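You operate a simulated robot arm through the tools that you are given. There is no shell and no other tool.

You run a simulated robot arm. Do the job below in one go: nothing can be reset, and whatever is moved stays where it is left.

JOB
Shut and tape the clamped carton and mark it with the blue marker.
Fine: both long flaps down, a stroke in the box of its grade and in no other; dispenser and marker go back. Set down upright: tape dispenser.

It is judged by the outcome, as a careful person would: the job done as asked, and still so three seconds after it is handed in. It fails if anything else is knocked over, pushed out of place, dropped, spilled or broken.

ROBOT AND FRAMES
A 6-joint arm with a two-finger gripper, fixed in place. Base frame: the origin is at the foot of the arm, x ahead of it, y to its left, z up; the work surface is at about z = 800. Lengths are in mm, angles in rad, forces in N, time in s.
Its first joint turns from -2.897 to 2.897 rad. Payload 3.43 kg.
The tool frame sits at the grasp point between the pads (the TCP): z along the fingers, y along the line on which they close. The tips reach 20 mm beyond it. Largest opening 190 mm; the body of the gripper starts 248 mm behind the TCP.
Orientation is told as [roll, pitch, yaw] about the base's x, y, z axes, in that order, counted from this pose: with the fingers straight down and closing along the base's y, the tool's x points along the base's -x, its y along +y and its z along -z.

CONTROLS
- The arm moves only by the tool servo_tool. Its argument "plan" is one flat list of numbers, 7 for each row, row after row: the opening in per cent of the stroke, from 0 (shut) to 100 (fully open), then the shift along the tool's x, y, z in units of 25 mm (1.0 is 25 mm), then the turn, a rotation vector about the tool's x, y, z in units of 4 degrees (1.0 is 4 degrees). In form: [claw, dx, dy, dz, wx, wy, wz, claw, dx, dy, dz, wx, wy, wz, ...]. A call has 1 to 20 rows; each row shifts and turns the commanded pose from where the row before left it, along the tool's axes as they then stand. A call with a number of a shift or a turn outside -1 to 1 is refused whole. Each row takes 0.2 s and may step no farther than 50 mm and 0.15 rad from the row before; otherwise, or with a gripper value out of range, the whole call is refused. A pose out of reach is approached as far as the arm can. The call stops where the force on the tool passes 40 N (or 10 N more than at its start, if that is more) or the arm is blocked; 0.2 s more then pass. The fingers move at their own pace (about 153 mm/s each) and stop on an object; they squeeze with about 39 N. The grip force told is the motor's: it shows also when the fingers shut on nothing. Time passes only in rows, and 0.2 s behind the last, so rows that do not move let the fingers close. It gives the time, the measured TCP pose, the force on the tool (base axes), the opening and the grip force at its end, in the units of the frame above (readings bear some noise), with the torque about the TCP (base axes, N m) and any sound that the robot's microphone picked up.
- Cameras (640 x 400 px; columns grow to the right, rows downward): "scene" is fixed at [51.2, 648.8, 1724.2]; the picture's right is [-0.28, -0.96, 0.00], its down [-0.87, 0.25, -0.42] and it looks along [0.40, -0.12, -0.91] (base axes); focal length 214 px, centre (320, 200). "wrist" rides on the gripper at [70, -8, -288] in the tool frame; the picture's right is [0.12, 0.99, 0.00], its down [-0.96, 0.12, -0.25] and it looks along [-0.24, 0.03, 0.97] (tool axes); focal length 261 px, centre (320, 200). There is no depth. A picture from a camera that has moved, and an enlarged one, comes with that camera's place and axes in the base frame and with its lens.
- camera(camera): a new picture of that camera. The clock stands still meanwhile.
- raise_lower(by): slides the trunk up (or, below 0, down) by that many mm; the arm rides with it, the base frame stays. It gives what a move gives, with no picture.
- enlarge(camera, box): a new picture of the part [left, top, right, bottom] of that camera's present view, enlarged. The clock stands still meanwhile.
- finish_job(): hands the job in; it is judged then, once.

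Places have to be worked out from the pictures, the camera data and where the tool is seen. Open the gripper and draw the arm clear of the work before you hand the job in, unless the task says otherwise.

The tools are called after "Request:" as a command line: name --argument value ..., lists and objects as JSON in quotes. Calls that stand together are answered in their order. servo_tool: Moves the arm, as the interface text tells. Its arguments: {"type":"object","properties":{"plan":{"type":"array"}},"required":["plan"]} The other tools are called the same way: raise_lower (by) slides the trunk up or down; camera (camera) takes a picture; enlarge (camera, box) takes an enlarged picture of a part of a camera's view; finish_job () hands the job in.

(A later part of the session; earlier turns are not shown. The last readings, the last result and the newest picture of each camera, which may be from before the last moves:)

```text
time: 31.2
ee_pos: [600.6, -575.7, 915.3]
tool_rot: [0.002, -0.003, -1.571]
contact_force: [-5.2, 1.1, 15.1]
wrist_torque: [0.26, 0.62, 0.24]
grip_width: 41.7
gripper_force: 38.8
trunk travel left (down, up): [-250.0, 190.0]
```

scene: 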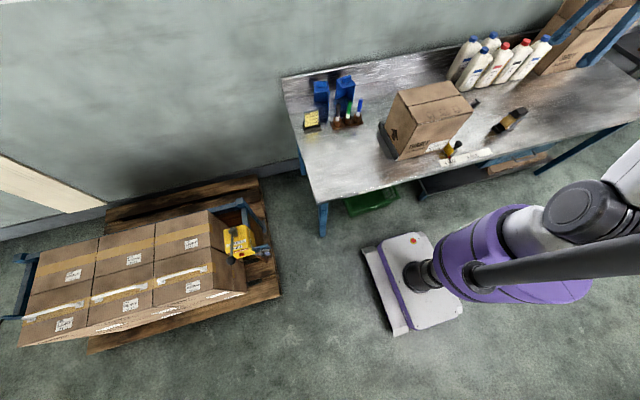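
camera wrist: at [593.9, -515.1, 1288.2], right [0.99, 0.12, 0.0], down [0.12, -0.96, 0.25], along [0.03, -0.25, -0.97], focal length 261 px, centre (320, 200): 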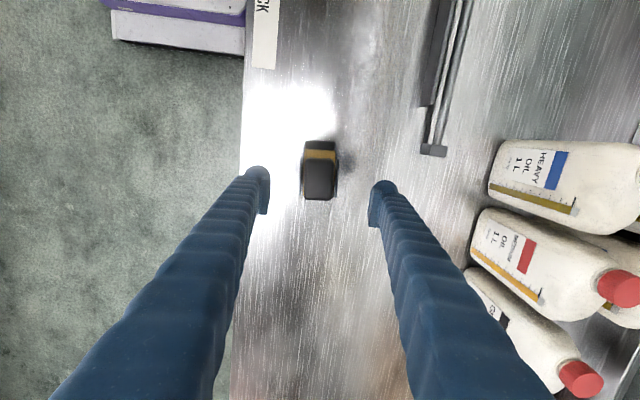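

I regrip slightly forward (y≈−567), where the side arms are lower, so the grip is free of them.

Request:
servo_tool --plan '[40, 0, 0, 0, 0, 0, 0, 40, 0, 0, -0.3, 0, 0, 0, 40, 0.32, 0, 0, 0, 0, 0, 40, 0, 0, 0.25, 0, 0, 0, 40, 0, 0, 0, 0, 0, 0, 0, 0, 0, 0, 0, 0, 0, 0, 0, 0, 0, 0, 0, 0, 0, 0, 0, 0, 0, 0, 0]'

Request:
enlarge --camera "wrist" --box '[230, 110, 410, 230]'

Request:
enlarge --camera "scene" --box '[470, 70, 570, 140]'

```text
time: 33.0
ee_pos: [601.1, -568.1, 915.1]
tool_rot: [0.0, -0.003, -1.569]
contact_force: [1.4, -1.1, 1.4]
wrist_torque: [-0.03, 0.08, 0.03]
grip_width: 40.7
gripper_force: 39.1
trunk travel left (down, up): [-250.0, 190.0]
```

```text
3.33 times, centred on (320, 170) of wrist
camera zoom: at [591.2, -495.7, 1202.9], right [0.99, 0.12, 0.0], down [0.12, -0.96, 0.25], along [0.03, -0.25, -0.97], focal length 869 px, centre (320, 300)
```

zoom: 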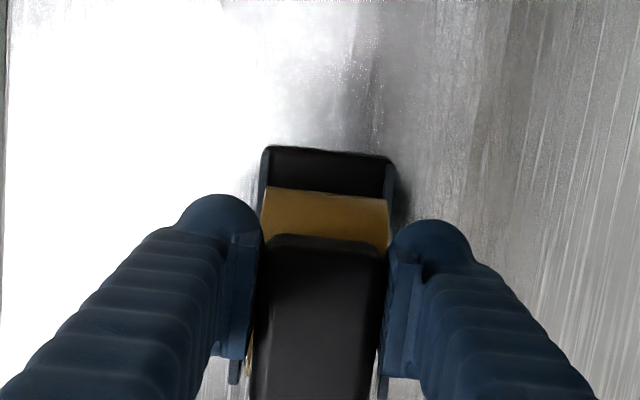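

```text
5.71 times, centred on (520, 105) of scene
camera zoom: at [51.2, 648.8, 1724.2], right [-0.28, -0.96, 0.0], down [-0.87, 0.25, -0.42], along [0.4, -0.12, -0.91], focal length 1226 px, centre (-823, 743)
```

zoom: 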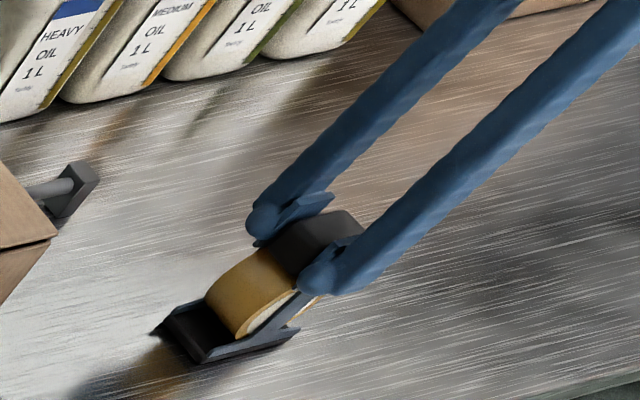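

A clean grip with no side load; this pose (601, −568, 915) is also where the dispenser must go back. I lift it straight up.

Request:
servo_tool --plan '[0, 0, 0, -0.4, 0, 0, 0, 0, 0, 0, -0.8, 0, 0, 0, 0, 0, 0, -1, 0, 0, 0, 0, 0, 0, -1, 0, 0, 0, 0, 0, 0, -1, 0, 0, 0, 0, 0, 0, -1, 0, 0, 0, 0, 0, 0, -1, 0, 0, 0, 0, 0, 0, -1, 0, 0, 0, 0, 0, 0, -1, 0, 0, 0, 0, 0, 0, -1, 0, 0, 0, 0, 0, 0, -1, 0, 0, 0, 0, 0, 0, -1, 0, 0, 0, 0, 0, 0, -1, 0, 0, 0, 0, 0, 0, -0.8, 0, 0, 0, 0, 0, 0, 0, 0, 0, 0]'

Request:
enlarge --camera "wrist" --box '[230, 110, 410, 230]'

Request:
enlarge --camera "scene" --box '[430, 20, 590, 130]'

```text
time: 36.2
ee_pos: [599.1, -566.1, 1240.4]
tool_rot: [0.002, -0.002, -1.57]
contact_force: [0.2, 0.5, -3.0]
wrist_torque: [0.02, 0.05, -0.01]
grip_width: 40.9
gripper_force: 39.0
trunk travel left (down, up): [-250.0, 190.0]
```

```text
3.33 times, centred on (320, 170) of wrist
camera zoom: at [591.5, -494.8, 1527.6], right [0.99, 0.12, 0.0], down [0.12, -0.96, 0.25], along [0.03, -0.25, -0.97], focal length 869 px, centre (320, 300)
```

zoom: 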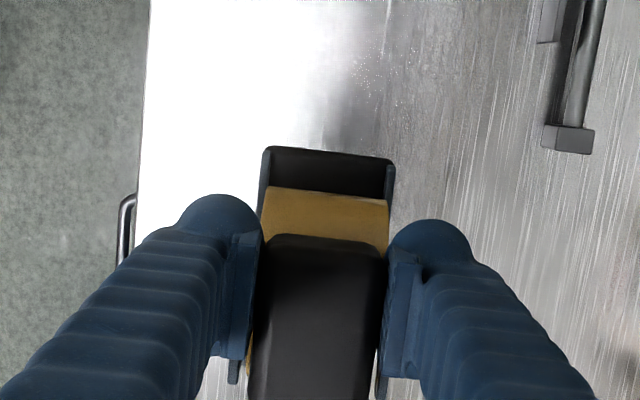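

```text
3.64 times, centred on (510, 75) of scene
camera zoom: at [51.2, 648.8, 1724.2], right [-0.28, -0.96, 0.0], down [-0.87, 0.25, -0.42], along [0.4, -0.12, -0.91], focal length 780 px, centre (-371, 654)
```

zoom: 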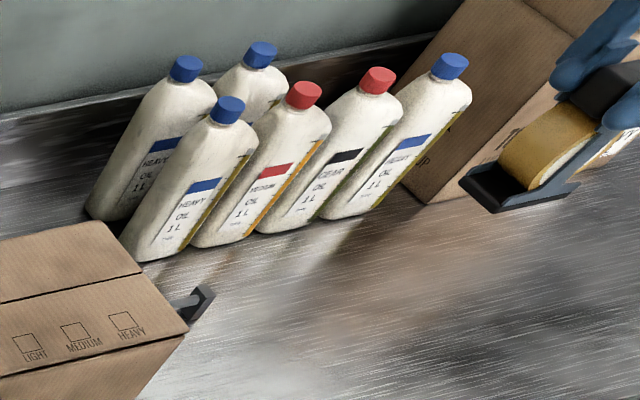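

The dispenser is held securely (≈3 N). I zoom on it in the air to see where the tape leaves it.

Request:
enlarge --camera "scene" --box '[535, 25, 605, 80]'

Request:
enlarge --camera "wrist" --box '[295, 145, 345, 180]'

```text
7.27 times, centred on (570, 52) of scene
camera zoom: at [51.2, 648.8, 1724.2], right [-0.28, -0.96, 0.0], down [-0.87, 0.25, -0.42], along [0.4, -0.12, -0.91], focal length 1560 px, centre (-1498, 1273)
```

zoom: 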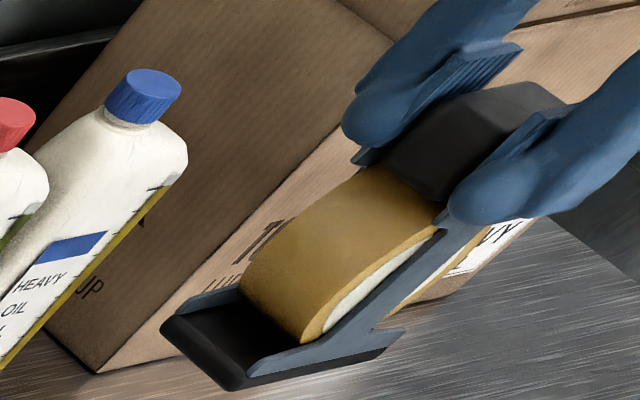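

```text
11.43 times, centred on (320, 162) of wrist
camera zoom: at [591.5, -494.8, 1527.6], right [0.99, 0.12, 0.0], down [0.12, -0.96, 0.25], along [0.03, -0.25, -0.97], focal length 2979 px, centre (320, 629)
```

zoom: 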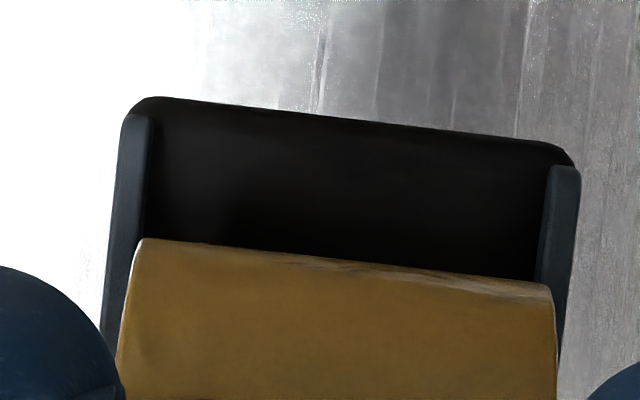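

I carry the dispenser, level, over the carton to the far +y end of the seam (x≈657), staying above the top.

Request:
servo_tool --plan '[0, 1, 0.086, 0, 0, 0, 0, 0, 1, 0.086, 0, 0, 0, 0, 0, 1, 0.086, 0, 0, 0, 0, 0, 1, 0.086, 0, 0, 0, 0, 0, 1, 0.086, 0, 0, 0, 0, 0, 1, 0.086, 0, 0, 0, 0, 0, 1, 0.086, 0, 0, 0, 0, 0, 1, 0.086, 0, 0, 0, 0, 0, 1, 0.086, 0, 0, 0, 0, 0, 1, 0.086, 0, 0, 0, 0, 0, 1, 0.086, 0, 0, 0, 0, 0, 1, 0.086, 0, 0, 0, 0, 0, 1, 0.086, 0, 0, 0, 0, 0, 1, 0.086, 0, 0, 0, 0, 0, 1, 0.086, 0, 0, 0, 0, 0, 1, 0.086, 0, 0, 0, 0, 0, 1, 0.086, 0, 0, 0, 0, 0, 1, 0.086, 0, 0, 0, 0, 0, 1, 0.086, 0, 0, 0, 0, 0, 1, 0.086, 0, 0, 0, 0]'

Request:
servo_tool --plan '[0, 1, 0.086, 0, 0, 0, 0, 0, 1, 0.086, 0, 0, 0, 0, 0, 1, 0.086, 0, 0, 0, 0, 0, 1, 0.086, 0, 0, 0, 0, 0, 1, 0.086, 0, 0, 0, 0, 0, 1, 0.086, 0, 0, 0, 0, 0, 0.6, 0.086, 0, 0, 0, 0, 0, 0, 0, 0, 0, 0, 0]'

Request:
camera --camera "scene"

Request:
camera --camera "wrist"

Request:
enlarge --camera "scene" --box '[350, 20, 510, 170]'

```text
time: 40.5
ee_pos: [641.8, -66.4, 1238.9]
tool_rot: [0.001, -0.004, -1.57]
contact_force: [0.0, 0.2, -3.2]
wrist_torque: [0.02, 0.02, -0.04]
grip_width: 41.0
gripper_force: 39.4
trunk travel left (down, up): [-250.0, 190.0]
```

```text
time: 42.2
ee_pos: [655.9, 98.3, 1237.3]
tool_rot: [0.003, -0.004, -1.571]
contact_force: [0.8, 0.5, -2.9]
wrist_torque: [-0.01, -0.01, -0.01]
grip_width: 40.7
gripper_force: 38.4
trunk travel left (down, up): [-250.0, 190.0]
```

```text
taken
```

scene: 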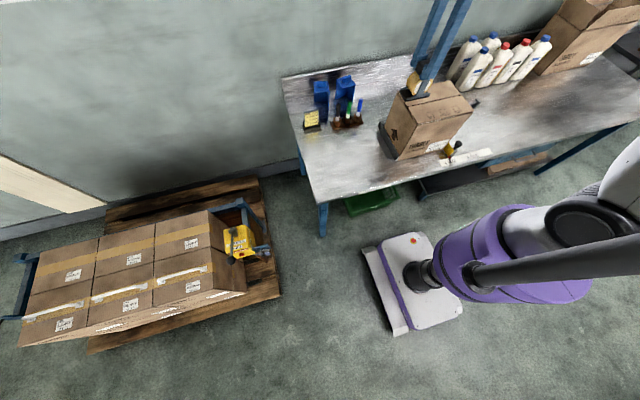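

```text
taken
camera wrist: at [646.3, 169.8, 1526.0], right [0.99, 0.12, 0.0], down [0.12, -0.96, 0.25], along [0.03, -0.25, -0.97], focal length 261 px, centre (320, 200)
```

wrist: 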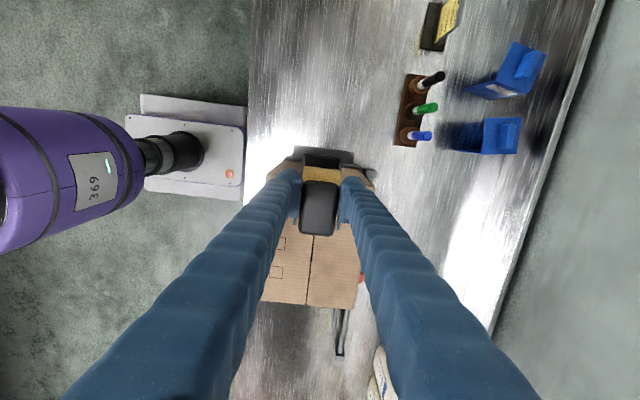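

```text
2.67 times, centred on (430, 95) of scene
camera zoom: at [51.2, 648.8, 1724.2], right [-0.28, -0.96, 0.0], down [-0.87, 0.25, -0.42], along [0.4, -0.12, -0.91], focal length 572 px, centre (27, 480)
```

zoom: 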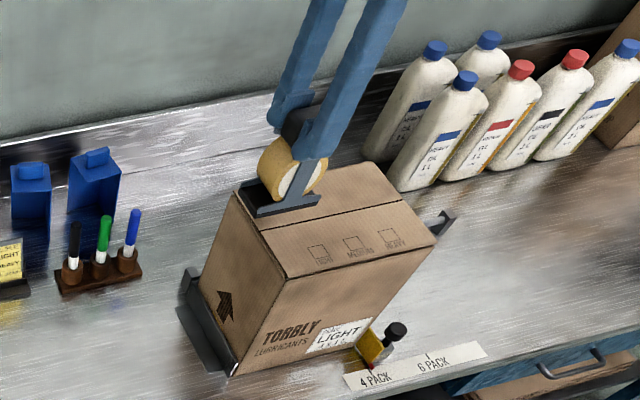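

I check the seam's x at both ends more precisely before lowering.

Request:
enlarge --camera "wrist" --box '[250, 220, 370, 320]'

Request:
enlarge --camera "wrist" --box '[260, 140, 390, 220]'

Request:
enlarge --camera "scene" --box '[385, 70, 485, 140]'

```text
4.00 times, centred on (310, 270) of wrist
camera zoom: at [646.3, 169.8, 1526.0], right [0.99, 0.12, 0.0], down [0.12, -0.96, 0.25], along [0.03, -0.25, -0.97], focal length 1043 px, centre (360, -80)
```

zoom: 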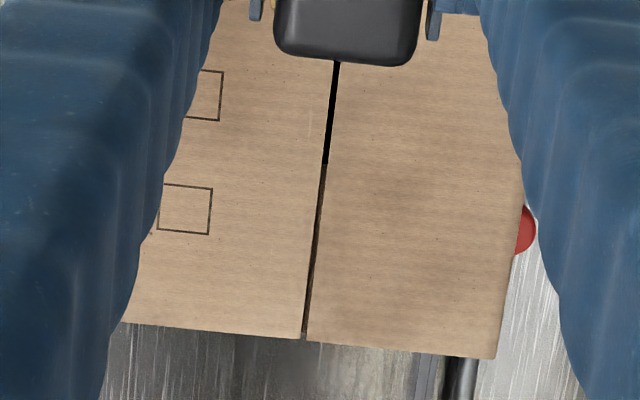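

```text
4.92 times, centred on (325, 180) of wrist
camera zoom: at [646.3, 169.8, 1526.0], right [0.99, 0.12, 0.0], down [0.12, -0.96, 0.25], along [0.03, -0.25, -0.97], focal length 1283 px, centre (295, 298)
```

zoom: 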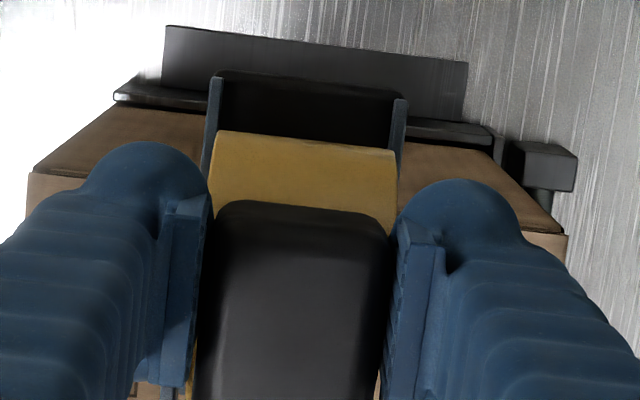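

```text
5.71 times, centred on (435, 105) of scene
camera zoom: at [51.2, 648.8, 1724.2], right [-0.28, -0.96, 0.0], down [-0.87, 0.25, -0.42], along [0.4, -0.12, -0.91], focal length 1226 px, centre (-337, 743)
```

zoom: 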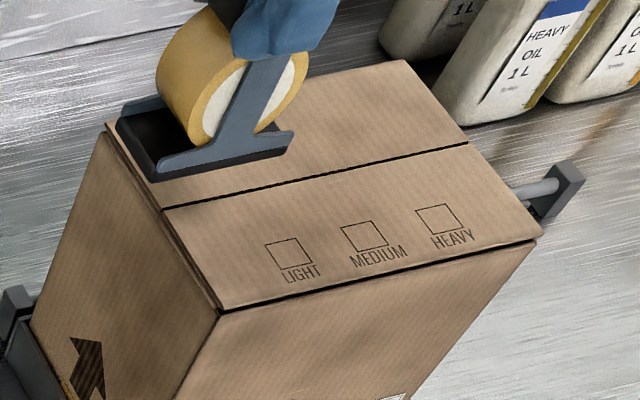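

The seam lies at x≈658. I shift 2 mm and lower until the dispenser's sole touches the +y end of the top.

Request:
servo_tool --plan '[0, 0, 0.09, 0.5, 0, 0, 0, 0, 0, 0, 0.6, 0, 0, 0, 0, 0, 0, 0.6, 0, 0, 0, 0, 0, 0, 0.4, 0, 0, 0, 0, 0, 0, 0.12, 0, 0, 0, 0, 0, 0, 0, 0, 0, 0]'

Request:
enlarge --camera "scene" --box '[365, 60, 485, 160]'

```text
time: 43.6
ee_pos: [658.1, 97.5, 1183.4]
tool_rot: [0.003, -0.003, -1.57]
contact_force: [-0.1, 0.1, -2.9]
wrist_torque: [0.04, 0.02, 0.01]
grip_width: 40.5
gripper_force: 39.2
trunk travel left (down, up): [-250.0, 190.0]
```

```text
4.00 times, centred on (425, 110) of scene
camera zoom: at [51.2, 648.8, 1724.2], right [-0.28, -0.96, 0.0], down [-0.87, 0.25, -0.42], along [0.4, -0.12, -0.91], focal length 858 px, centre (-100, 560)
```

zoom: 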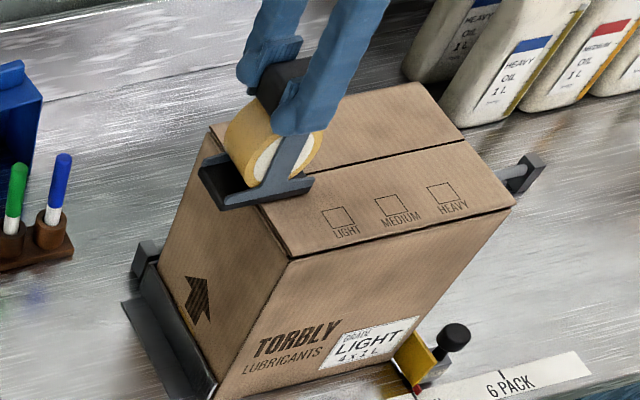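

About 6 mm above the top. I lower in small steps until contact.

Request:
servo_tool --plan '[0, 0, 0, 0.12, 0, 0, 0, 0, 0, 0, 0.08, 0, 0, 0, 0, 0, 0, 0, 0, 0, 0]'

Request:
servo_tool --plan '[0, 0, 0, 0.08, 0, 0, 0, 0, 0, 0, 0, 0, 0, 0]'

```text
time: 44.5
ee_pos: [658.6, 98.8, 1178.2]
tool_rot: [0.004, -0.003, -1.57]
contact_force: [0.8, 0.8, 8.2]
wrist_torque: [-0.43, 0.01, 0.03]
grip_width: 40.7
gripper_force: 39.0
trunk travel left (down, up): [-250.0, 190.0]
```

```text
time: 45.0
ee_pos: [658.2, 97.9, 1178.7]
tool_rot: [0.007, -0.002, -1.569]
contact_force: [0.3, 3.1, 26.6]
wrist_torque: [-0.73, -0.05, 0.01]
grip_width: 41.0
gripper_force: 39.5
trunk travel left (down, up): [-250.0, 190.0]
```

Contact at TCP z≈1178. I ease off slightly to ~15 N and draw the dispenser backward (−y, handle leading) along the seam a short way to see how the tape comes out.

Request:
servo_tool --plan '[0, 0, 0, -0.04, 0, 0, 0, 0, -0.4, 0, 0, 0, 0, 0, 0, -0.6, 0, 0, 0, 0, 0, 0, -0.6, 0, 0, 0, 0, 0, 0, -0.6, 0, 0, 0, 0, 0, 0, -0.6, 0, 0, 0, 0, 0, 0, 0, 0, 0, 0, 0, 0]'

Request:
enlarge --camera "scene" --box '[365, 60, 485, 160]'

Request:
enlarge --camera "wrist" --box '[220, 100, 420, 240]'

```text
time: 46.6
ee_pos: [658.9, 27.9, 1178.8]
tool_rot: [0.002, -0.003, -1.57]
contact_force: [0.8, 5.5, 19.8]
wrist_torque: [0.06, 0.02, 0.06]
grip_width: 40.7
gripper_force: 39.1
trunk travel left (down, up): [-250.0, 190.0]
```

```text
4.00 times, centred on (425, 110) of scene
camera zoom: at [51.2, 648.8, 1724.2], right [-0.28, -0.96, 0.0], down [-0.87, 0.25, -0.42], along [0.4, -0.12, -0.91], focal length 858 px, centre (-100, 560)
```

zoom: 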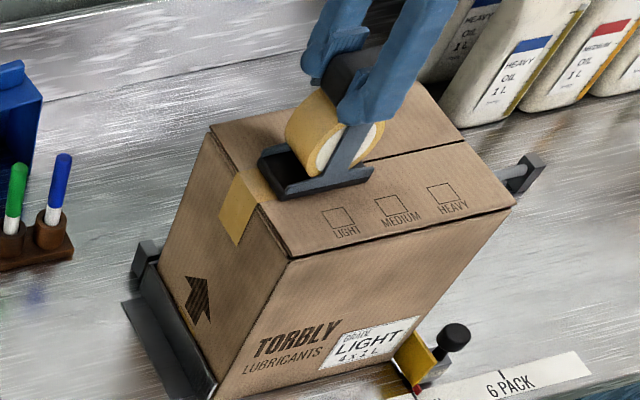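

```text
2.86 times, centred on (320, 170) of wrist
camera zoom: at [649.3, 98.9, 1465.1], right [0.99, 0.12, 0.0], down [0.12, -0.96, 0.25], along [0.03, -0.25, -0.97], focal length 745 px, centre (320, 286)
```

zoom: 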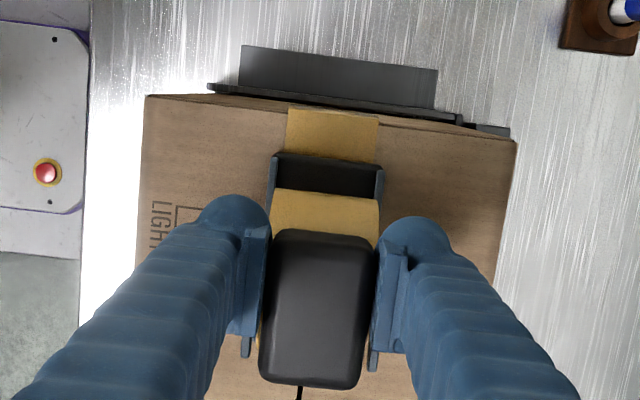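

The tape is going on from the +y end (folded over the edge) onto the seam. I keep drawing along −y past the other end.

Request:
servo_tool --plan '[0, -0.6, 0, 0, 0, 0, 0, 0, -0.6, 0, 0, 0, 0, 0, 0, -0.6, 0, 0, 0, 0, 0, 0, -0.6, 0, 0, 0, 0, 0, 0, -0.6, 0, 0, 0, 0, 0, 0, -0.6, 0, 0, 0, 0, 0, 0, -0.6, 0, 0, 0, 0, 0, 0, -0.6, 0, 0, 0, 0, 0, 0, -0.6, 0, 0, 0, 0, 0, 0, -0.6, 0, 0, 0, 0, 0, 0, -0.6, 0, 0, 0, 0, 0, 0, 0, 0, 0, 0, 0, 0]'

Request:
enlarge --camera "scene" --box '[365, 60, 505, 160]'

Request:
camera --camera "wrist"

```text
time: 49.2
ee_pos: [658.1, -134.6, 1177.5]
tool_rot: [0.001, -0.004, -1.571]
contact_force: [-0.1, 5.7, 14.3]
wrist_torque: [0.18, 0.07, -0.01]
grip_width: 40.8
gripper_force: 38.9
trunk travel left (down, up): [-250.0, 190.0]
```

```text
4.00 times, centred on (435, 110) of scene
camera zoom: at [51.2, 648.8, 1724.2], right [-0.28, -0.96, 0.0], down [-0.87, 0.25, -0.42], along [0.4, -0.12, -0.91], focal length 858 px, centre (-140, 560)
```

zoom: 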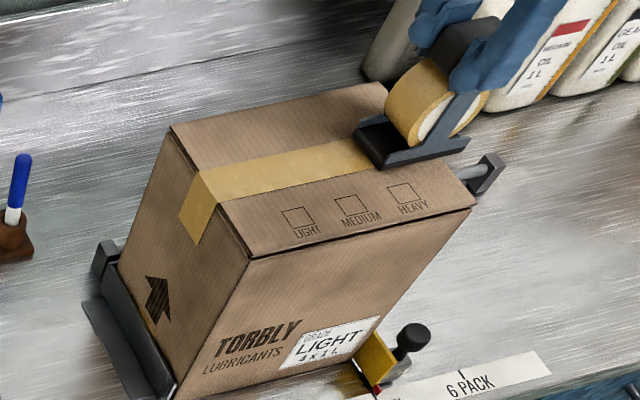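

```text
taken
camera wrist: at [648.5, -63.7, 1465.1], right [0.99, 0.12, 0.0], down [0.12, -0.96, 0.25], along [0.03, -0.25, -0.97], focal length 261 px, centre (320, 200)
```

wrist: 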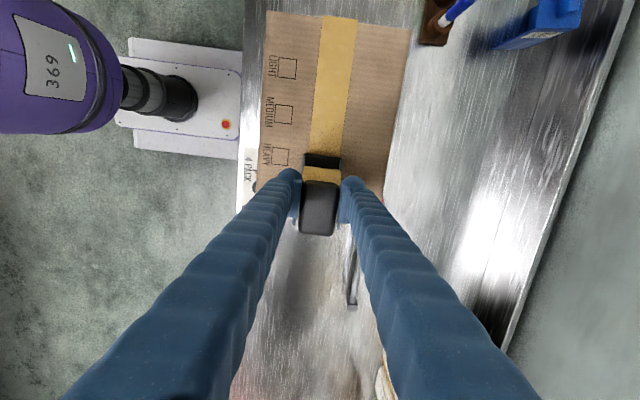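

The tape lies straight and centred along the seam, clear of the printed boxes. I continue past the −y edge.

Request:
servo_tool --plan '[0, -0.6, 0, 0, 0, 0, 0, 0, -0.6, 0, 0, 0, 0, 0, 0, -0.6, 0, 0, 0, 0, 0, 0, -0.6, 0, 0, 0, 0, 0, 0, -0.6, 0, 0, 0, 0, 0, 0, -0.6, 0, 0, 0, 0, 0, 0, -0.6, 0, 0, 0, 0, 0, 0, -0.6, 0, 0, 0, 0, 0, 0, -0.4, 0, 0, 0, 0, 0, 0, 0, 0, 0, 0, 0, 0]'

Request:
enlarge --camera "scene" --box '[365, 60, 525, 160]'

Request:
camera --camera "wrist"

```text
time: 51.5
ee_pos: [659.3, -268.3, 1176.8]
tool_rot: [0.003, -0.004, -1.571]
contact_force: [0.9, -0.2, -3.7]
wrist_torque: [0.06, 0.0, 0.0]
grip_width: 40.8
gripper_force: 38.8
trunk travel left (down, up): [-250.0, 190.0]
```

```text
4.00 times, centred on (445, 110) of scene
camera zoom: at [51.2, 648.8, 1724.2], right [-0.28, -0.96, 0.0], down [-0.87, 0.25, -0.42], along [0.4, -0.12, -0.91], focal length 858 px, centre (-180, 560)
```

zoom: 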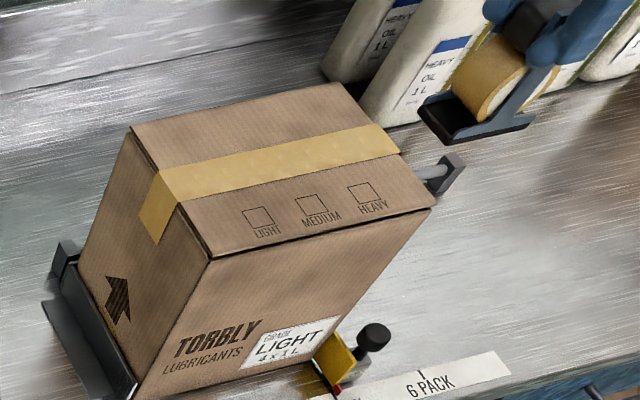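

```text
taken
camera wrist: at [649.6, -196.2, 1464.4], right [0.99, 0.12, 0.0], down [0.12, -0.96, 0.25], along [0.03, -0.25, -0.97], focal length 261 px, centre (320, 200)
```

wrist: 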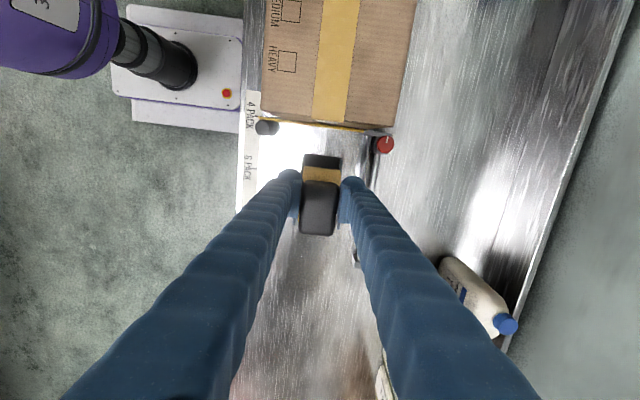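

The tape spans the whole seam. I check the −y end for the fold-over.

Request:
enlarge --camera "wrist" --box '[240, 0, 440, 180]'

```text
2.22 times, centred on (340, 90) of wrist
camera zoom: at [649.6, -196.2, 1464.4], right [0.99, 0.12, 0.0], down [0.12, -0.96, 0.25], along [0.03, -0.25, -0.97], focal length 579 px, centre (276, 444)
```

zoom: 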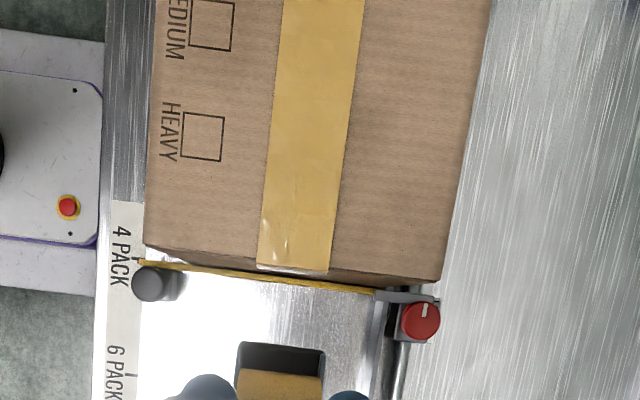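

I lift slightly and carry the dispenser back above its original spot, then look at the −y face from there.

Request:
servo_tool --plan '[0, 0, 0, -1, 0, 0, 0, 0, -0.9, -0.1, -1, 0, 0, 0, 0, -1, -0.2, 0, 0, 0, 0, 0, -1, -0.2, 0, 0, 0, 0, 0, -1, -0.2, 0, 0, 0, 0, 0, -1, -0.2, 0, 0, 0, 0, 0, -1, -0.2, 0, 0, 0, 0, 0, -1, -0.2, 0, 0, 0, 0, 0, -1, -0.2, 0, 0, 0, 0, 0, -1, -0.2, 0, 0, 0, 0, 0, -1, -0.2, 0, 0, 0, 0, 0, -1, -0.2, 0, 0, 0, 0, 0, -1, -0.2, 0, 0, 0, 0, 0, 0, 0, 0, 0, 0, 0]'

Request:
camera --camera "wrist"

Request:
enlarge --camera "wrist" --box '[240, 0, 440, 130]'

```text
time: 54.5
ee_pos: [602.9, -564.1, 1227.7]
tool_rot: [0.002, -0.003, -1.569]
contact_force: [0.3, -0.3, -2.8]
wrist_torque: [0.07, -0.01, -0.02]
grip_width: 41.0
gripper_force: 39.0
trunk travel left (down, up): [-250.0, 190.0]
```

```text
taken
camera wrist: at [592.9, -493.9, 1515.1], right [0.99, 0.12, 0.0], down [0.12, -0.96, 0.25], along [0.03, -0.25, -0.97], focal length 261 px, centre (320, 200)
```

wrist: 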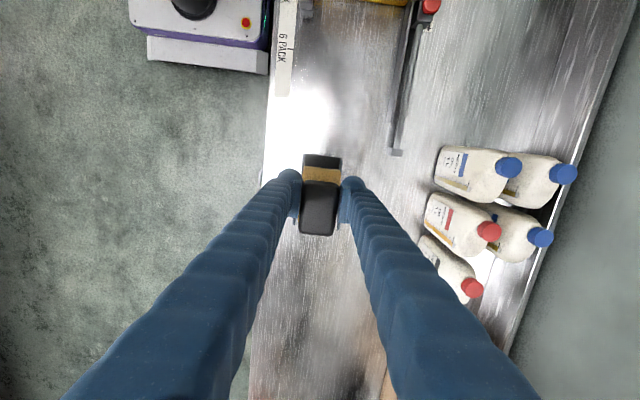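

```text
3.08 times, centred on (340, 65) of wrist
camera zoom: at [592.9, -493.9, 1515.1], right [0.99, 0.12, 0.0], down [0.12, -0.96, 0.25], along [0.03, -0.25, -0.97], focal length 802 px, centre (258, 615)
```

zoom: 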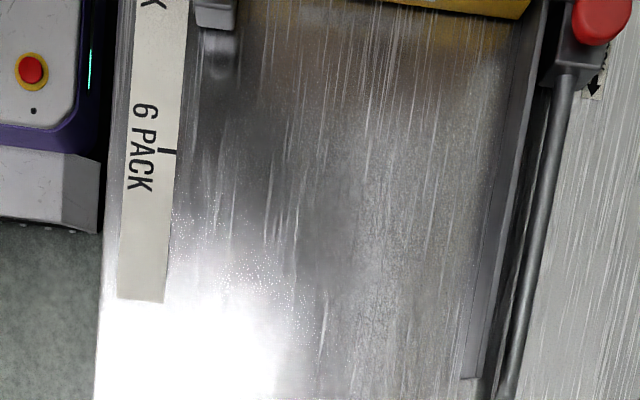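

I lower the dispenser back to its spot, slowly at the end.

Request:
servo_tool --plan '[0, -0.16, -0.07, 0.9, 0, 0, 0, 0, 0, 0, 1, 0, 0, 0, 0, 0, 0, 1, 0, 0, 0, 0, 0, 0, 1, 0, 0, 0, 0, 0, 0, 1, 0, 0, 0, 0, 0, 0, 1, 0, 0, 0, 0, 0, 0, 1, 0, 0, 0, 0, 0, 0, 1, 0, 0, 0, 0, 0, 0, 1, 0, 0, 0, 0, 0, 0, 1, 0, 0, 0, 0, 0, 0, 1, 0, 0, 0, 0, 0, 0, 0.8, 0, 0, 0, 0, 0, 0, 0.3, 0, 0, 0, 0, 0, 0, 0, 0, 0, 0]'

Request:
enlarge --camera "scene" --box '[470, 70, 570, 140]'

```text
time: 57.5
ee_pos: [601.4, -569.6, 929.3]
tool_rot: [0.002, -0.003, -1.571]
contact_force: [-0.3, 0.4, -2.4]
wrist_torque: [0.0, 0.0, 0.01]
grip_width: 41.1
gripper_force: 39.4
trunk travel left (down, up): [-250.0, 190.0]
```

```text
5.71 times, centred on (520, 105) of scene
camera zoom: at [51.2, 648.8, 1724.2], right [-0.28, -0.96, 0.0], down [-0.87, 0.25, -0.42], along [0.4, -0.12, -0.91], focal length 1226 px, centre (-823, 743)
```

zoom: 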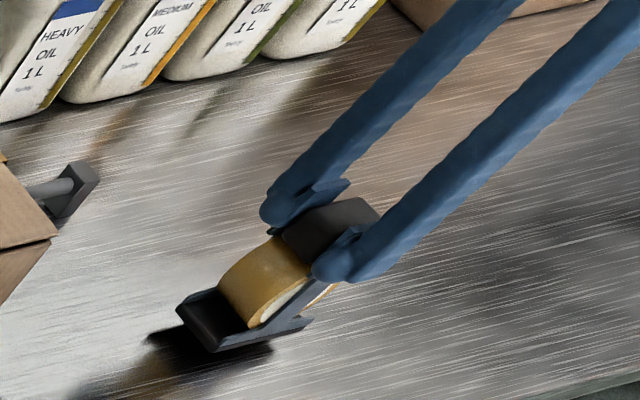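

About 14 mm to go. I lower in small steps until it touches the bench.

Request:
servo_tool --plan '[0, 0, 0, 0.3, 0, 0, 0, 0, 0, 0, 0.16, 0, 0, 0, 0, 0, 0, 0, 0, 0, 0]'

Request:
servo_tool --plan '[0, 0, 0, 0.06, 0, 0, 0, 0, 0, 0, 0, 0, 0, 0]'

```text
time: 58.2
ee_pos: [600.6, -569.5, 917.2]
tool_rot: [0.001, -0.003, -1.57]
contact_force: [-0.2, 0.0, -3.2]
wrist_torque: [0.03, -0.01, -0.01]
grip_width: 40.8
gripper_force: 38.9
trunk travel left (down, up): [-250.0, 190.0]
```

```text
time: 58.9
ee_pos: [601.1, -568.9, 916.6]
tool_rot: [0.002, -0.004, -1.569]
contact_force: [0.1, 0.2, -3.7]
wrist_torque: [0.01, 0.01, -0.01]
grip_width: 40.9
gripper_force: 38.9
trunk travel left (down, up): [-250.0, 190.0]
```

Request:
servo_tool --plan '[0, 0, 0, 0.06, 0, 0, 0, 0, 0, 0, 0.04, 0, 0, 0, 0, 0, 0, 0, 0, 0, 0]'

```text
time: 59.6
ee_pos: [601.0, -568.9, 916.8]
tool_rot: [0.003, -0.005, -1.569]
contact_force: [3.7, 4.3, 20.1]
wrist_torque: [-0.18, 0.28, 0.01]
grip_width: 40.9
gripper_force: 39.2
trunk travel left (down, up): [-250.0, 190.0]
```

It is on the bench (20 N). I relieve the pressure, open, and rise straight up.

Request:
servo_tool --plan '[0, 0, 0, -0.04, 0, 0, 0, 0, 0, 0, 0, 0, 0, 0, 40, 0, 0, 0, 0, 0, 0, 40, 0, 0, 0, 0, 0, 0, 40, 0, 0, -0.3, 0, 0, 0, 40, 0, 0, -0.8, 0, 0, 0, 40, 0, 0, -1, 0, 0, 0, 40, 0, 0, -1, 0, 0, 0, 40, 0, 0, -1, 0, 0, 0, 40, 0, 0, -1, 0, 0, 0, 40, 0, 0, -1, 0, 0, 0, 40, 0, 0, -1, 0, 0, 0, 40, 0, 0, -1, 0, 0, 0, 40, 0, 0, -1, 0, 0, 0, 40, 0, 0, -1, 0, 0, 0, 40, 0, 0, -1, 0, 0, 0, 40, 0, 0, -1, 0, 0, 0, 40, 0, 0, -1, 0, 0, 0]'

Request:
enlarge --camera "scene" --box '[470, 70, 570, 140]'

Request:
enlarge --camera "scene" --box '[290, 60, 430, 150]'

Request:
camera --camera "wrist"

```text
time: 63.5
ee_pos: [599.3, -568.2, 1243.7]
tool_rot: [0.001, -0.003, -1.57]
contact_force: [-0.4, 0.6, 0.3]
wrist_torque: [0.01, -0.01, -0.02]
grip_width: 76.0
gripper_force: 0.0
trunk travel left (down, up): [-250.0, 190.0]
```

```text
5.71 times, centred on (520, 105) of scene
camera zoom: at [51.2, 648.8, 1724.2], right [-0.28, -0.96, 0.0], down [-0.87, 0.25, -0.42], along [0.4, -0.12, -0.91], focal length 1226 px, centre (-823, 743)
```

zoom: 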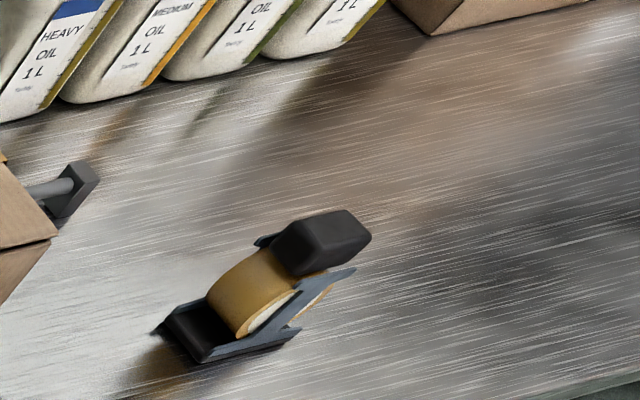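

```text
4.44 times, centred on (360, 105) of scene
camera zoom: at [51.2, 648.8, 1724.2], right [-0.28, -0.96, 0.0], down [-0.87, 0.25, -0.42], along [0.4, -0.12, -0.91], focal length 953 px, centre (142, 622)
```

zoom: 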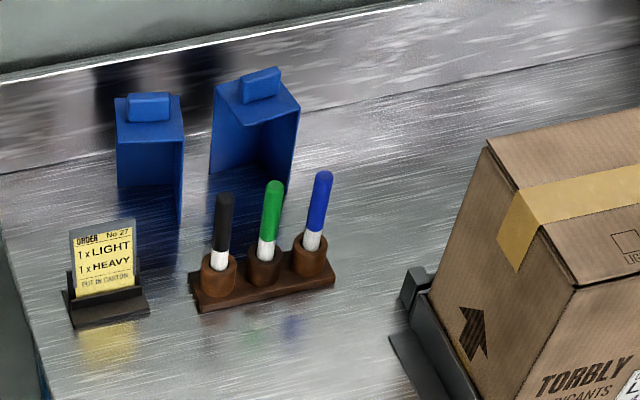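

```text
taken
camera wrist: at [590.3, -496.5, 1530.6], right [0.99, 0.12, 0.0], down [0.12, -0.96, 0.25], along [0.03, -0.25, -0.97], focal length 261 px, centre (320, 200)
```

wrist: 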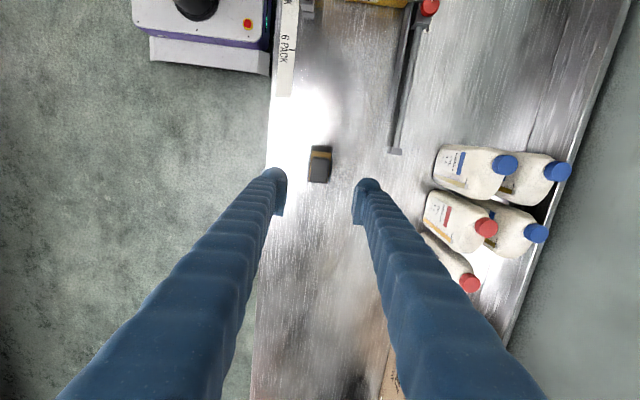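

The dispenser is back, upright, at its original place. On the way to the markers I stop to view the −y face of the carton.

Request:
servo_tool --plan '[40, 1, 0.37, 0, 0, 0, 0, 40, 1, 0.37, 0, 0, 0, 0, 40, 1, 0.37, 0, 0, 0, 0, 40, 1, 0.37, 0, 0, 0, 0, 40, 1, 0.37, 0, 0, 0, 0, 40, 1, 0.37, 0, 0, 0, 0, 40, 1, 0.37, 0, 0, 0, 0, 40, 0, 0, 0, 0, 0, 0]'

Request:
enlarge --camera "wrist" --box '[220, 0, 420, 125]'

```text
time: 65.2
ee_pos: [663.7, -393.6, 1242.6]
tool_rot: [0.002, -0.006, -1.571]
contact_force: [0.3, 0.7, 0.6]
wrist_torque: [-0.03, -0.01, 0.0]
grip_width: 76.0
gripper_force: 0.0
trunk travel left (down, up): [-250.0, 190.0]
```

```text
3.20 times, centred on (320, 62) of wrist
camera zoom: at [655.3, -322.2, 1529.7], right [0.99, 0.12, 0.0], down [0.12, -0.96, 0.25], along [0.03, -0.25, -0.97], focal length 834 px, centre (320, 640)
```

zoom: 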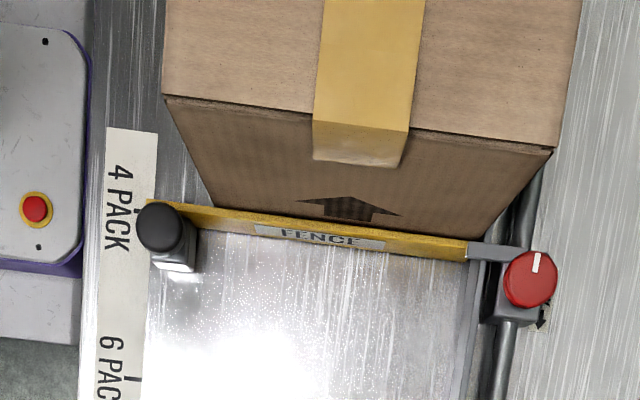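

The tape folds over the −y end too. Now I fly over to the blue marker, which I place at about (878, 189) with its top near z 937.

Request:
servo_tool --plan '[40, 1, 0.36, 0, 0, 0, 0, 40, 1, 0.36, 0, 0, 0, 0, 40, 1, 0.36, 0, 0, 0, 0, 40, 1, 0.36, 0, 0, 0, 0, 40, 1, 0.36, 0, 0, 0, 0, 40, 1, 0.36, 0, 0, 0, 0, 40, 1, 0.36, 0, 0, 0, 0, 40, 1, 0.36, 0, 0, 0, 0, 40, 1, 0.36, 0, 0, 0, 0, 40, 1, 0.36, 0, 0, 0, 0, 40, 1, 0.36, 0, 0, 0, 0, 40, 1, 0.36, 0, 0, 0, 0, 40, 1, 0.36, 0, 0, 0, 0, 40, 1, 0.36, 0, 0, 0, 0, 40, 1, 0.36, 0, 0, 0, 0, 40, 1, 0.36, 0, 0, 0, 0, 40, 1, 0.36, 0, 0, 0, 0, 40, 1, 0.36, 0, 0, 0, 0, 40, 1, 0.36, 0, 0, 0, 0, 40, 1, 0.36, 0, 0, 0, 0]'

Request:
servo_tool --plan '[30, 0.9, 0.36, 0, 0, 0, 0, 30, 0.9, 0.36, 0, 0, 0, 0, 30, 0.9, 0.36, 0, 0, 0, 0, 30, 0.5, 0.2, 0, 0, 0, 0, 30, 0, 0, 1, 0, 0, 0, 30, 0, 0, 1, 0, 0, 0, 30, 0, 0, 1, 0, 0, 0, 30, 0, 0, 1, 0, 0, 0, 30, 0, 0, 1, 0, 0, 0, 30, 0, 0, 1, 0, 0, 0, 30, 0, 0, 0, 0, 0, 0]'

Request:
camera --camera "wrist"

Request:
enlarge --camera "wrist" --box '[260, 120, 380, 220]'

Request:
enlarge --camera "scene" --box '[290, 40, 430, 140]'

```text
time: 69.5
ee_pos: [846.1, 107.8, 1239.5]
tool_rot: [0.001, -0.004, -1.573]
contact_force: [0.2, -0.1, -0.9]
wrist_torque: [-0.04, 0.03, 0.03]
grip_width: 75.7
gripper_force: 0.0
trunk travel left (down, up): [-250.0, 190.0]
```

```text
time: 71.8
ee_pos: [875.6, 186.7, 1090.5]
tool_rot: [0.002, -0.004, -1.571]
contact_force: [-0.3, 0.5, 0.5]
wrist_torque: [-0.03, 0.02, 0.03]
grip_width: 56.9
gripper_force: 0.0
trunk travel left (down, up): [-250.0, 190.0]
```

```text
taken
camera wrist: at [866.1, 258.4, 1377.4], right [0.99, 0.12, 0.0], down [0.12, -0.96, 0.25], along [0.03, -0.25, -0.97], focal length 261 px, centre (320, 200)
```

wrist: 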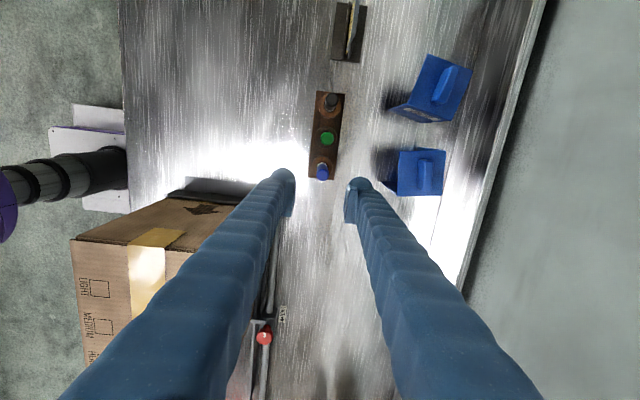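

```text
4.00 times, centred on (320, 170) of wrist
camera zoom: at [866.1, 258.4, 1377.4], right [0.99, 0.12, 0.0], down [0.12, -0.96, 0.25], along [0.03, -0.25, -0.97], focal length 1043 px, centre (320, 320)
```

zoom: 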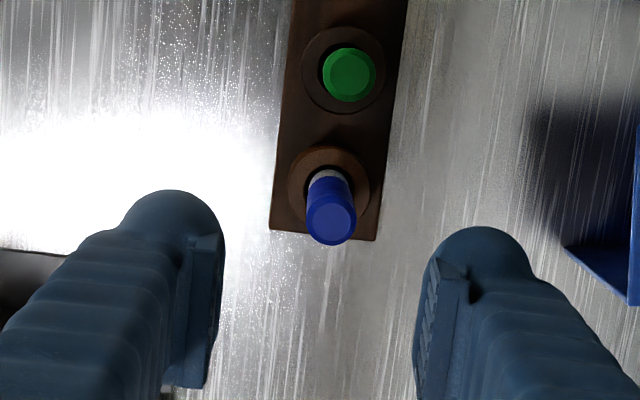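

```text
4.00 times, centred on (360, 90) of scene
camera zoom: at [51.2, 648.8, 1724.2], right [-0.28, -0.96, 0.0], down [-0.87, 0.25, -0.42], along [0.4, -0.12, -0.91], focal length 858 px, centre (160, 640)
```

zoom: 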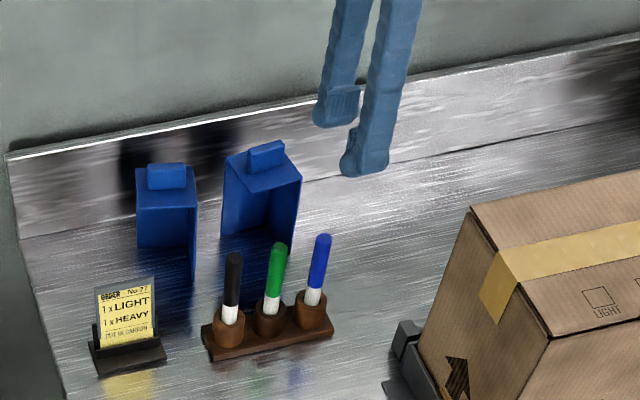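

The blue marker stands upright at about (879, 186.5). I shift 3 mm, descend to TCP z≈904 around it, and check before closing.

Request:
servo_tool --plan '[30, 0, 0.13, 1, 0, 0, 0, 30, 0, 0, 1, 0, 0, 0, 30, 0, 0, 1, 0, 0, 0, 30, 0, 0, 1, 0, 0, 0, 30, 0, 0, 1, 0, 0, 0, 30, 0, 0, 1, 0, 0, 0, 30, 0, 0, 0.9, 0, 0, 0, 30, 0, 0, 0.5, 0, 0, 0, 30, 0, 0, 0, 0, 0, 0]'

Request:
enlarge --camera "wrist" --box '[260, 120, 380, 220]'

Request:
enlarge --camera "scene" --box '[310, 60, 410, 140]'

```text
time: 73.8
ee_pos: [880.5, 186.8, 903.9]
tool_rot: [0.0, -0.002, -1.572]
contact_force: [0.7, -0.3, -0.7]
wrist_torque: [0.01, -0.01, -0.06]
grip_width: 57.0
gripper_force: 0.0
trunk travel left (down, up): [-250.0, 190.0]
```

```text
4.00 times, centred on (320, 170) of wrist
camera zoom: at [870.5, 257.9, 1191.7], right [0.99, 0.12, 0.0], down [0.12, -0.96, 0.25], along [0.03, -0.25, -0.97], focal length 1043 px, centre (320, 320)
```

zoom: 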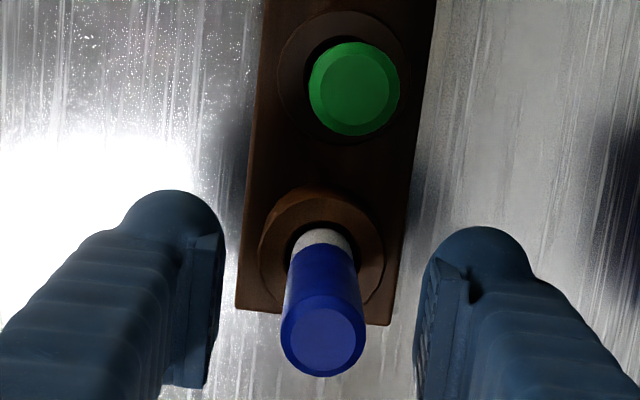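

```text
5.00 times, centred on (360, 100) of scene
camera zoom: at [51.2, 648.8, 1724.2], right [-0.28, -0.96, 0.0], down [-0.87, 0.25, -0.42], along [0.4, -0.12, -0.91], focal length 1072 px, centre (120, 700)
```

zoom: 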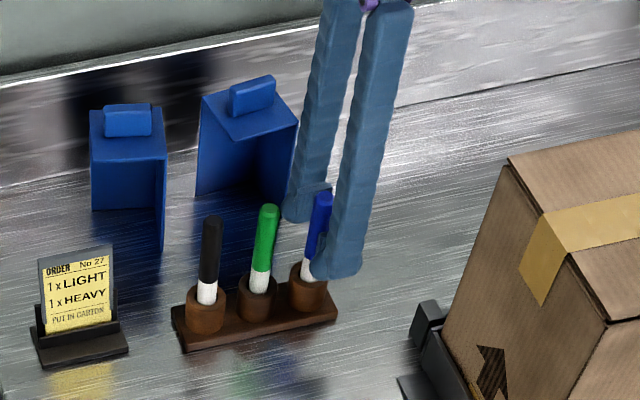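

The marker is centred between the pads. I close on it.

Request:
servo_tool --plan '[0, 0.05, 0, 0, 0, 0, 0, 0, 0, 0, 0, 0, 0, 0, 0, 0, 0, 0, 0, 0, 0]'

Request:
enlarge --camera "wrist" --box '[260, 120, 380, 220]'

Request:
enlarge --camera "scene" --box '[330, 80, 390, 130]'

```text
time: 74.7
ee_pos: [879.3, 187.3, 904.6]
tool_rot: [0.001, -0.004, -1.571]
contact_force: [0.0, 0.4, -0.2]
wrist_torque: [-0.01, 0.03, -0.02]
grip_width: 17.0
gripper_force: 38.7
trunk travel left (down, up): [-250.0, 190.0]
```

```text
4.00 times, centred on (320, 170) of wrist
camera zoom: at [870.7, 258.9, 1191.6], right [0.99, 0.12, 0.0], down [0.12, -0.96, 0.25], along [0.03, -0.25, -0.97], focal length 1043 px, centre (320, 320)
```

zoom: 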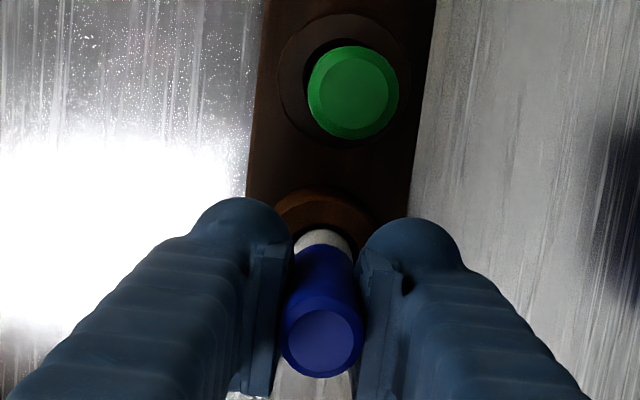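

```text
8.00 times, centred on (360, 105) of scene
camera zoom: at [51.2, 648.8, 1724.2], right [-0.28, -0.96, 0.0], down [-0.87, 0.25, -0.42], along [0.4, -0.12, -0.91], focal length 1716 px, centre (0, 960)
```

zoom: 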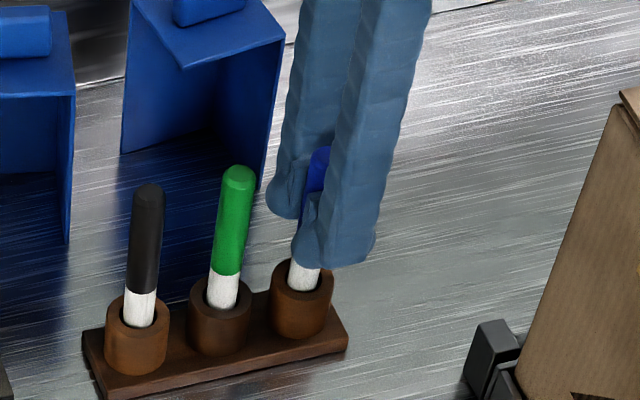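

Gripped (17 mm). I lift straight up a bit and look at what comes out of the cup.

Request:
servo_tool --plan '[0, 0, 0, -0.4, 0, 0, 0, 0, 0, 0, -0.8, 0, 0, 0, 0, 0, 0, -1, 0, 0, 0, 0, 0, 0, -1, 0, 0, 0, 0, 0, 0, -1, 0, 0, 0, 0, 0, 0, -1, 0, 0, 0, 0, 0, 0, 0, 0, 0, 0]'

Request:
enlarge --camera "scene" --box '[320, 40, 410, 130]'

Request:
enlarge --camera "wrist" --box '[260, 120, 380, 220]'

```text
time: 76.2
ee_pos: [880.6, 189.9, 1036.0]
tool_rot: [0.0, -0.004, -1.573]
contact_force: [0.2, -0.2, -1.3]
wrist_torque: [0.01, 0.0, 0.0]
grip_width: 17.1
gripper_force: 39.8
trunk travel left (down, up): [-250.0, 190.0]
```

```text
4.44 times, centred on (365, 85) of scene
camera zoom: at [51.2, 648.8, 1724.2], right [-0.28, -0.96, 0.0], down [-0.87, 0.25, -0.42], along [0.4, -0.12, -0.91], focal length 953 px, centre (120, 711)
```

zoom: 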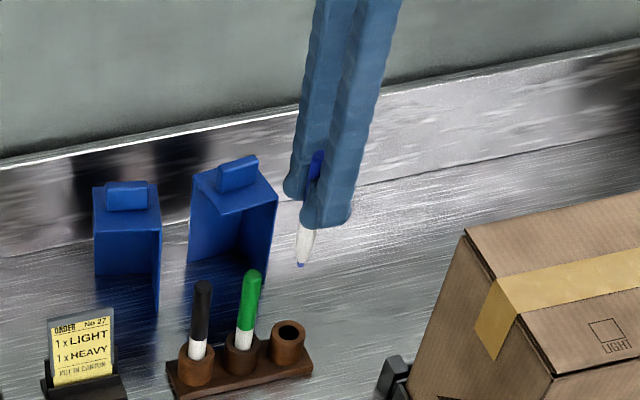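

```text
4.00 times, centred on (320, 170) of wrist
camera zoom: at [871.8, 260.4, 1322.8], right [0.99, 0.12, 0.0], down [0.12, -0.96, 0.25], along [0.03, -0.25, -0.97], focal length 1043 px, centre (320, 320)
```

zoom: 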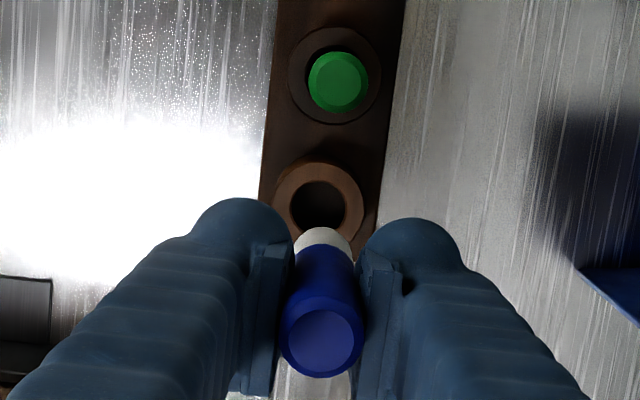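

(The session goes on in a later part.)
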